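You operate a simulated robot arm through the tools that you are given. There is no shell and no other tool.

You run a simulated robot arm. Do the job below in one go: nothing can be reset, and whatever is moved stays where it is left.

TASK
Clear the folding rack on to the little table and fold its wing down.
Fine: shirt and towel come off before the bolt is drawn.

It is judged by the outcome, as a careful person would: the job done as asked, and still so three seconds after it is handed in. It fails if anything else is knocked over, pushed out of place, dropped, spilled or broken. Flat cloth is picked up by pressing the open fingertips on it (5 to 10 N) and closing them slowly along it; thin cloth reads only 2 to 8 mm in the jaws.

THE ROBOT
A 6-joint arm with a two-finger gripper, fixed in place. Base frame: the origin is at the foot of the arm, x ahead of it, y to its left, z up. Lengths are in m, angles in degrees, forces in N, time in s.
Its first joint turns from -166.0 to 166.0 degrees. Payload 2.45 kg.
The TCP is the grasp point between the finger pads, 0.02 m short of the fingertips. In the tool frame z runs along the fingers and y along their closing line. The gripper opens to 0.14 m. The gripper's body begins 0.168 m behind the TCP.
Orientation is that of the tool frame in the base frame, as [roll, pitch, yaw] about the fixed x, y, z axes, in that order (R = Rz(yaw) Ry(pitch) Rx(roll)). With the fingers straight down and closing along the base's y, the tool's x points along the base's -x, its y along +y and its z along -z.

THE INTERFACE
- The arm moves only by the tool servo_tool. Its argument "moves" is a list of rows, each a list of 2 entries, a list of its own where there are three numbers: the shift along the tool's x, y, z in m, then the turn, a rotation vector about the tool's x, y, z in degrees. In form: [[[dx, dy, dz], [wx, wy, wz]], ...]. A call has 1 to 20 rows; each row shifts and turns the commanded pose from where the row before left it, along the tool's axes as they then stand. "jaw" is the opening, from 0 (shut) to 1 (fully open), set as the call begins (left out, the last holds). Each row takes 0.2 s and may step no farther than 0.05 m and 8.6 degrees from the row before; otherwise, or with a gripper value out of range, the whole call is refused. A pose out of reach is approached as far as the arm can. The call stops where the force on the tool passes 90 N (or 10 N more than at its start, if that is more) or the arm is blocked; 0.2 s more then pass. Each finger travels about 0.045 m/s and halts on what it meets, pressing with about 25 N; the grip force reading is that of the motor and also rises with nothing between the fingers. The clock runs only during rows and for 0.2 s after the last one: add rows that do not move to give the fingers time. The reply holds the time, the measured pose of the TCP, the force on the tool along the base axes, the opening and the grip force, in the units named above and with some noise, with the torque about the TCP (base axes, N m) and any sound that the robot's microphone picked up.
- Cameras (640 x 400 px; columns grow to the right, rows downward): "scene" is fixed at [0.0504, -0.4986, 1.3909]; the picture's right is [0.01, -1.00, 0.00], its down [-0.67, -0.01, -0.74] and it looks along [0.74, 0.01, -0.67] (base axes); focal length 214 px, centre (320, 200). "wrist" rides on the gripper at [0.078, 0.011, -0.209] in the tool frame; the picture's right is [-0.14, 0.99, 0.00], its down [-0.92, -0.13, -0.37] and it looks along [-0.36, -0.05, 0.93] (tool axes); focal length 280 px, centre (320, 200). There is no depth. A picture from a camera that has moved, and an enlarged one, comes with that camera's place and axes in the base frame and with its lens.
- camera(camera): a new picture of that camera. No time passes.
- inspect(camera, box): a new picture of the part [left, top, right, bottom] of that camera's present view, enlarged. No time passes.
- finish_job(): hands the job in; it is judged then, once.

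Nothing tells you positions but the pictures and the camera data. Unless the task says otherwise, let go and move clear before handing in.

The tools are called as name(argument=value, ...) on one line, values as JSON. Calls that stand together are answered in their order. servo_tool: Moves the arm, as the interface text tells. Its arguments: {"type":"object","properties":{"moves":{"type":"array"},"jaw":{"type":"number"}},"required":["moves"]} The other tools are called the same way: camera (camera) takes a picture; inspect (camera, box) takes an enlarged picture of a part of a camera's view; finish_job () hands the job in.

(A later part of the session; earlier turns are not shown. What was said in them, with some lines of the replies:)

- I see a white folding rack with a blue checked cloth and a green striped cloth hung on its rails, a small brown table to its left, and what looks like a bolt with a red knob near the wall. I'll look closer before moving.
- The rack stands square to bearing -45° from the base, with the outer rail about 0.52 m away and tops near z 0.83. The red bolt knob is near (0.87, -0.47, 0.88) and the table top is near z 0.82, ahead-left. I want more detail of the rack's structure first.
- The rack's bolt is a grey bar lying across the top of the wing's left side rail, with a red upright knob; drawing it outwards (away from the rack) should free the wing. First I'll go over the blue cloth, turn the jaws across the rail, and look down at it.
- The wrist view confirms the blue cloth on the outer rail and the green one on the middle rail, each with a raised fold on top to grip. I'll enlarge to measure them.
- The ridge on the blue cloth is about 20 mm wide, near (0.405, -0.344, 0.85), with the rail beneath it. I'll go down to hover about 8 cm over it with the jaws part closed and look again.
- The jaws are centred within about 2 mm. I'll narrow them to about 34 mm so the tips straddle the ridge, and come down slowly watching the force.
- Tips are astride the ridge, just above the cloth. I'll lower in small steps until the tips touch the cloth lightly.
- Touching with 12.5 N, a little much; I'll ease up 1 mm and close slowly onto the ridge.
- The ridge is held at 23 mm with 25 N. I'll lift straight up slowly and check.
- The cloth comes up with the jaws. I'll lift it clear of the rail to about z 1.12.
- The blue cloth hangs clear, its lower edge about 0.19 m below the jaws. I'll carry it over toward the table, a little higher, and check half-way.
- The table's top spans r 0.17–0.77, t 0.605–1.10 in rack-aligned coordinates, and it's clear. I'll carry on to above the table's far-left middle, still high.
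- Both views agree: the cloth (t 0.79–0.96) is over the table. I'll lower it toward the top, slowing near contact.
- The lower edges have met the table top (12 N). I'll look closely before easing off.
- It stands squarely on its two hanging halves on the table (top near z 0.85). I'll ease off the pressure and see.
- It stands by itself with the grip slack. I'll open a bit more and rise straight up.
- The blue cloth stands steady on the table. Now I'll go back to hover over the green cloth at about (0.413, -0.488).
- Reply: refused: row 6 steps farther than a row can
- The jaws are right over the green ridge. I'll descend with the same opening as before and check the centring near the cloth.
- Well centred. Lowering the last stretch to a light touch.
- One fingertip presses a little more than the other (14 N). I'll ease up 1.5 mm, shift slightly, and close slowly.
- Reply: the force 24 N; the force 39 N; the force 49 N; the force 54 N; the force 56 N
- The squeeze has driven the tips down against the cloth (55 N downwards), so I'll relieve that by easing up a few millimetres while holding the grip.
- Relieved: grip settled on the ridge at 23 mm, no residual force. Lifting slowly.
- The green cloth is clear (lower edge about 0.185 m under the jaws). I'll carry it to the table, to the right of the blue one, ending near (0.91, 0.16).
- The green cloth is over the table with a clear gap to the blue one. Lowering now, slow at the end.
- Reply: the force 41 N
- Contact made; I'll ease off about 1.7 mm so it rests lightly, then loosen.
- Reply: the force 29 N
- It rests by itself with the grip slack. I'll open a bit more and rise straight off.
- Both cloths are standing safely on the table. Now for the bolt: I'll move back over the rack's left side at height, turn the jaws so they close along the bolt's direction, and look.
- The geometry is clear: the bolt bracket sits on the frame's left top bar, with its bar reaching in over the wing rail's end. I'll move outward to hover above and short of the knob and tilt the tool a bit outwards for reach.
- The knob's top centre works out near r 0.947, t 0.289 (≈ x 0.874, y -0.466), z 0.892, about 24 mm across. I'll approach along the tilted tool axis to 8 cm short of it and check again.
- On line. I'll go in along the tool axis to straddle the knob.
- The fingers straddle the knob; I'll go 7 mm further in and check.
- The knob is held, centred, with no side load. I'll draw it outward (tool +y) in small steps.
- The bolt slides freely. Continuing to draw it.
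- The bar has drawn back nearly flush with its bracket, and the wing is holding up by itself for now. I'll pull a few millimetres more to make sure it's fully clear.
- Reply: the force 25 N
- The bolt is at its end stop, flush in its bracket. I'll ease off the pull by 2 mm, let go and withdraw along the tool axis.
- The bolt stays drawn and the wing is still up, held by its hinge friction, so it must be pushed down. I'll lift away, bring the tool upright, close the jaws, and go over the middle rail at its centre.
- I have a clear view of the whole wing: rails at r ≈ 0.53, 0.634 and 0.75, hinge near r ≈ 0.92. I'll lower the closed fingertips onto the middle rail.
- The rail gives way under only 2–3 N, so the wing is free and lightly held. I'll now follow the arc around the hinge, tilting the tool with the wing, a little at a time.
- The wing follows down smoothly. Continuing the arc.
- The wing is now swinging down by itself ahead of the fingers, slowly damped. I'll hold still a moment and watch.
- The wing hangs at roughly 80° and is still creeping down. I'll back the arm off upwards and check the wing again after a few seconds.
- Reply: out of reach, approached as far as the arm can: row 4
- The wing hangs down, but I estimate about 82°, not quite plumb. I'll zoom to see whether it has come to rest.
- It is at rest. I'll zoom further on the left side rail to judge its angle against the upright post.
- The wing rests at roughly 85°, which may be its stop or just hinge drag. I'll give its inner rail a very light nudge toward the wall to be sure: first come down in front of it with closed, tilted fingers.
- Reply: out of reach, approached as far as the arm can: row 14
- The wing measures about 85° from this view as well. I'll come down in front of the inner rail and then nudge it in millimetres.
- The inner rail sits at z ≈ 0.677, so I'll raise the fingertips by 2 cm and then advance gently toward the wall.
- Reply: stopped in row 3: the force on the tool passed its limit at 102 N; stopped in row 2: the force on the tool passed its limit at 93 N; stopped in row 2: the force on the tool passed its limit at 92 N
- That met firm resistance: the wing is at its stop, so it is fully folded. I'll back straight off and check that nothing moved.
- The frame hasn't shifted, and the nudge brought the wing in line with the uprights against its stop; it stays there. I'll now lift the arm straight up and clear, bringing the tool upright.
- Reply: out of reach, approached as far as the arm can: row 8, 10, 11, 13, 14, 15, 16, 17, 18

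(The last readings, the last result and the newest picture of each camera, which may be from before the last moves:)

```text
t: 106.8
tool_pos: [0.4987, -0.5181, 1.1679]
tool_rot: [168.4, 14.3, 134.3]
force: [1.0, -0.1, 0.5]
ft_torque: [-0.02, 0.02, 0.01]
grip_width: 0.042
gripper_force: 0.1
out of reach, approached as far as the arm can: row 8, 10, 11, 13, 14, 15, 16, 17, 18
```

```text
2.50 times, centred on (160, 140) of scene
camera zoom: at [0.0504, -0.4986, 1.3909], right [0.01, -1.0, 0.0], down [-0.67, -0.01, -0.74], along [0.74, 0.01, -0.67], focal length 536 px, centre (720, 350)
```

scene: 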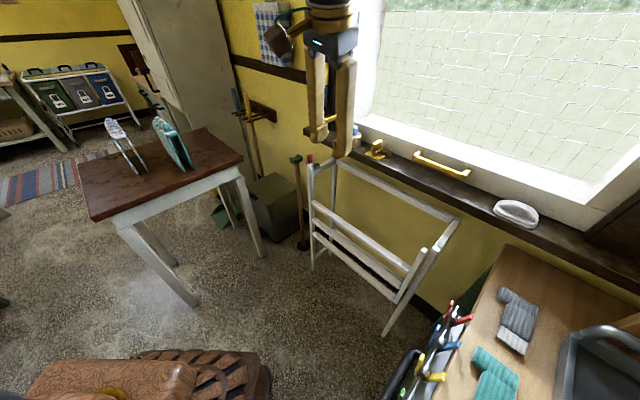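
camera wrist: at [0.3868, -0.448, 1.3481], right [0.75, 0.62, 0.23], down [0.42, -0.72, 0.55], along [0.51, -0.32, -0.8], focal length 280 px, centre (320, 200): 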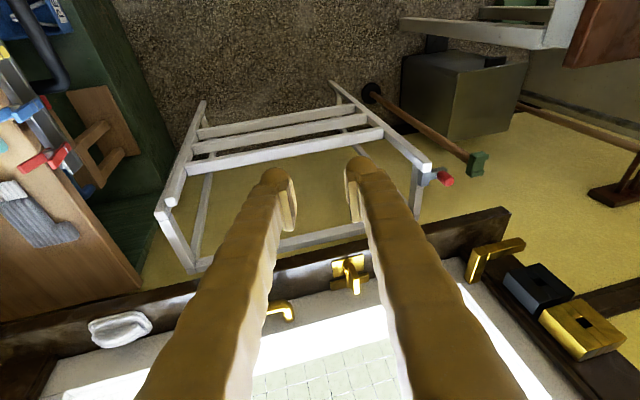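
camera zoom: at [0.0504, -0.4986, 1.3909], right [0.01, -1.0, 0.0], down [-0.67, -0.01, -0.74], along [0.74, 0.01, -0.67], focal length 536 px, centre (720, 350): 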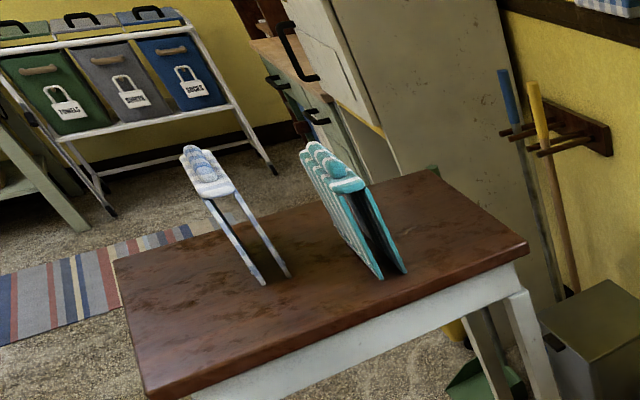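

Everything is in place: both cloths stand on the table, the bolt is drawn, and the wing hangs in line with the uprights. I'll wait a second to be sure the arm and all else is still.

servo_tool(moves=[[[0, 0, 0], [0, 0, 0]], [[0, 0, 0], [0, 0, 0]], [[0, 0, 0], [0, 0, 0]], [[0, 0, 0], [0, 0, 0]], [[0, 0, 0], [0, 0, 0]], [[0, 0, 0], [0, 0, 0]], [[0, 0, 0], [0, 0, 0]], [[0, 0, 0], [0, 0, 0]]])

camera(camera="scene")

```text
t: 108.6
tool_pos: [0.4987, -0.5171, 1.1676]
tool_rot: [168.4, 14.5, 134.3]
force: [0.5, -0.4, 0.4]
ft_torque: [0.0, -0.02, 0.04]
grip_width: 0.042
gripper_force: 0.1
```

```text
taken
```

scene: 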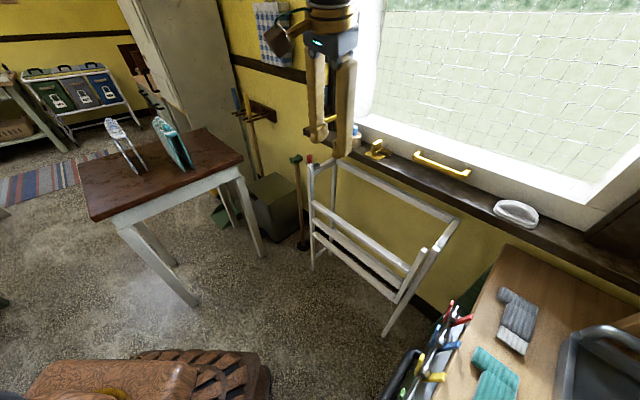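

All is still: the shirt and towel are on the little table, the wing is folded down, and the arm is clear with nothing disturbed. Handing in.

finish_job()

```text
The job is handed in.
```

The rack is cleared and its wing is folded down. I have handed the job in but have not seen a verdict.

- **Cloths:** Both the shirt and the towel came off before the bolt was drawn. They stand on the little table, propped on their own hanging halves rather than laid flat. They stayed still while I worked on the wing.
- **Wing:** Drawing the bolt did not drop it. I pushed it partway, it swung down slowly on its own, and it stopped about 5 degrees short of plumb. A last nudge against its stop brought it in line with the uprights.
- **Hard contacts:** That nudge met a hard stop and tripped the force limit three times, at 92 to 102 N. I compared the rack's posts before and after and saw no shift. Gripping and setting down the towel-striped green cloth also pressed harder than intended, up to about 55 N, with no visible harm.
- **Left as is:** The bolt stays drawn. The arm is clear above the rack with its jaws open. It stopped at a slight tilt because it could not fully straighten there.
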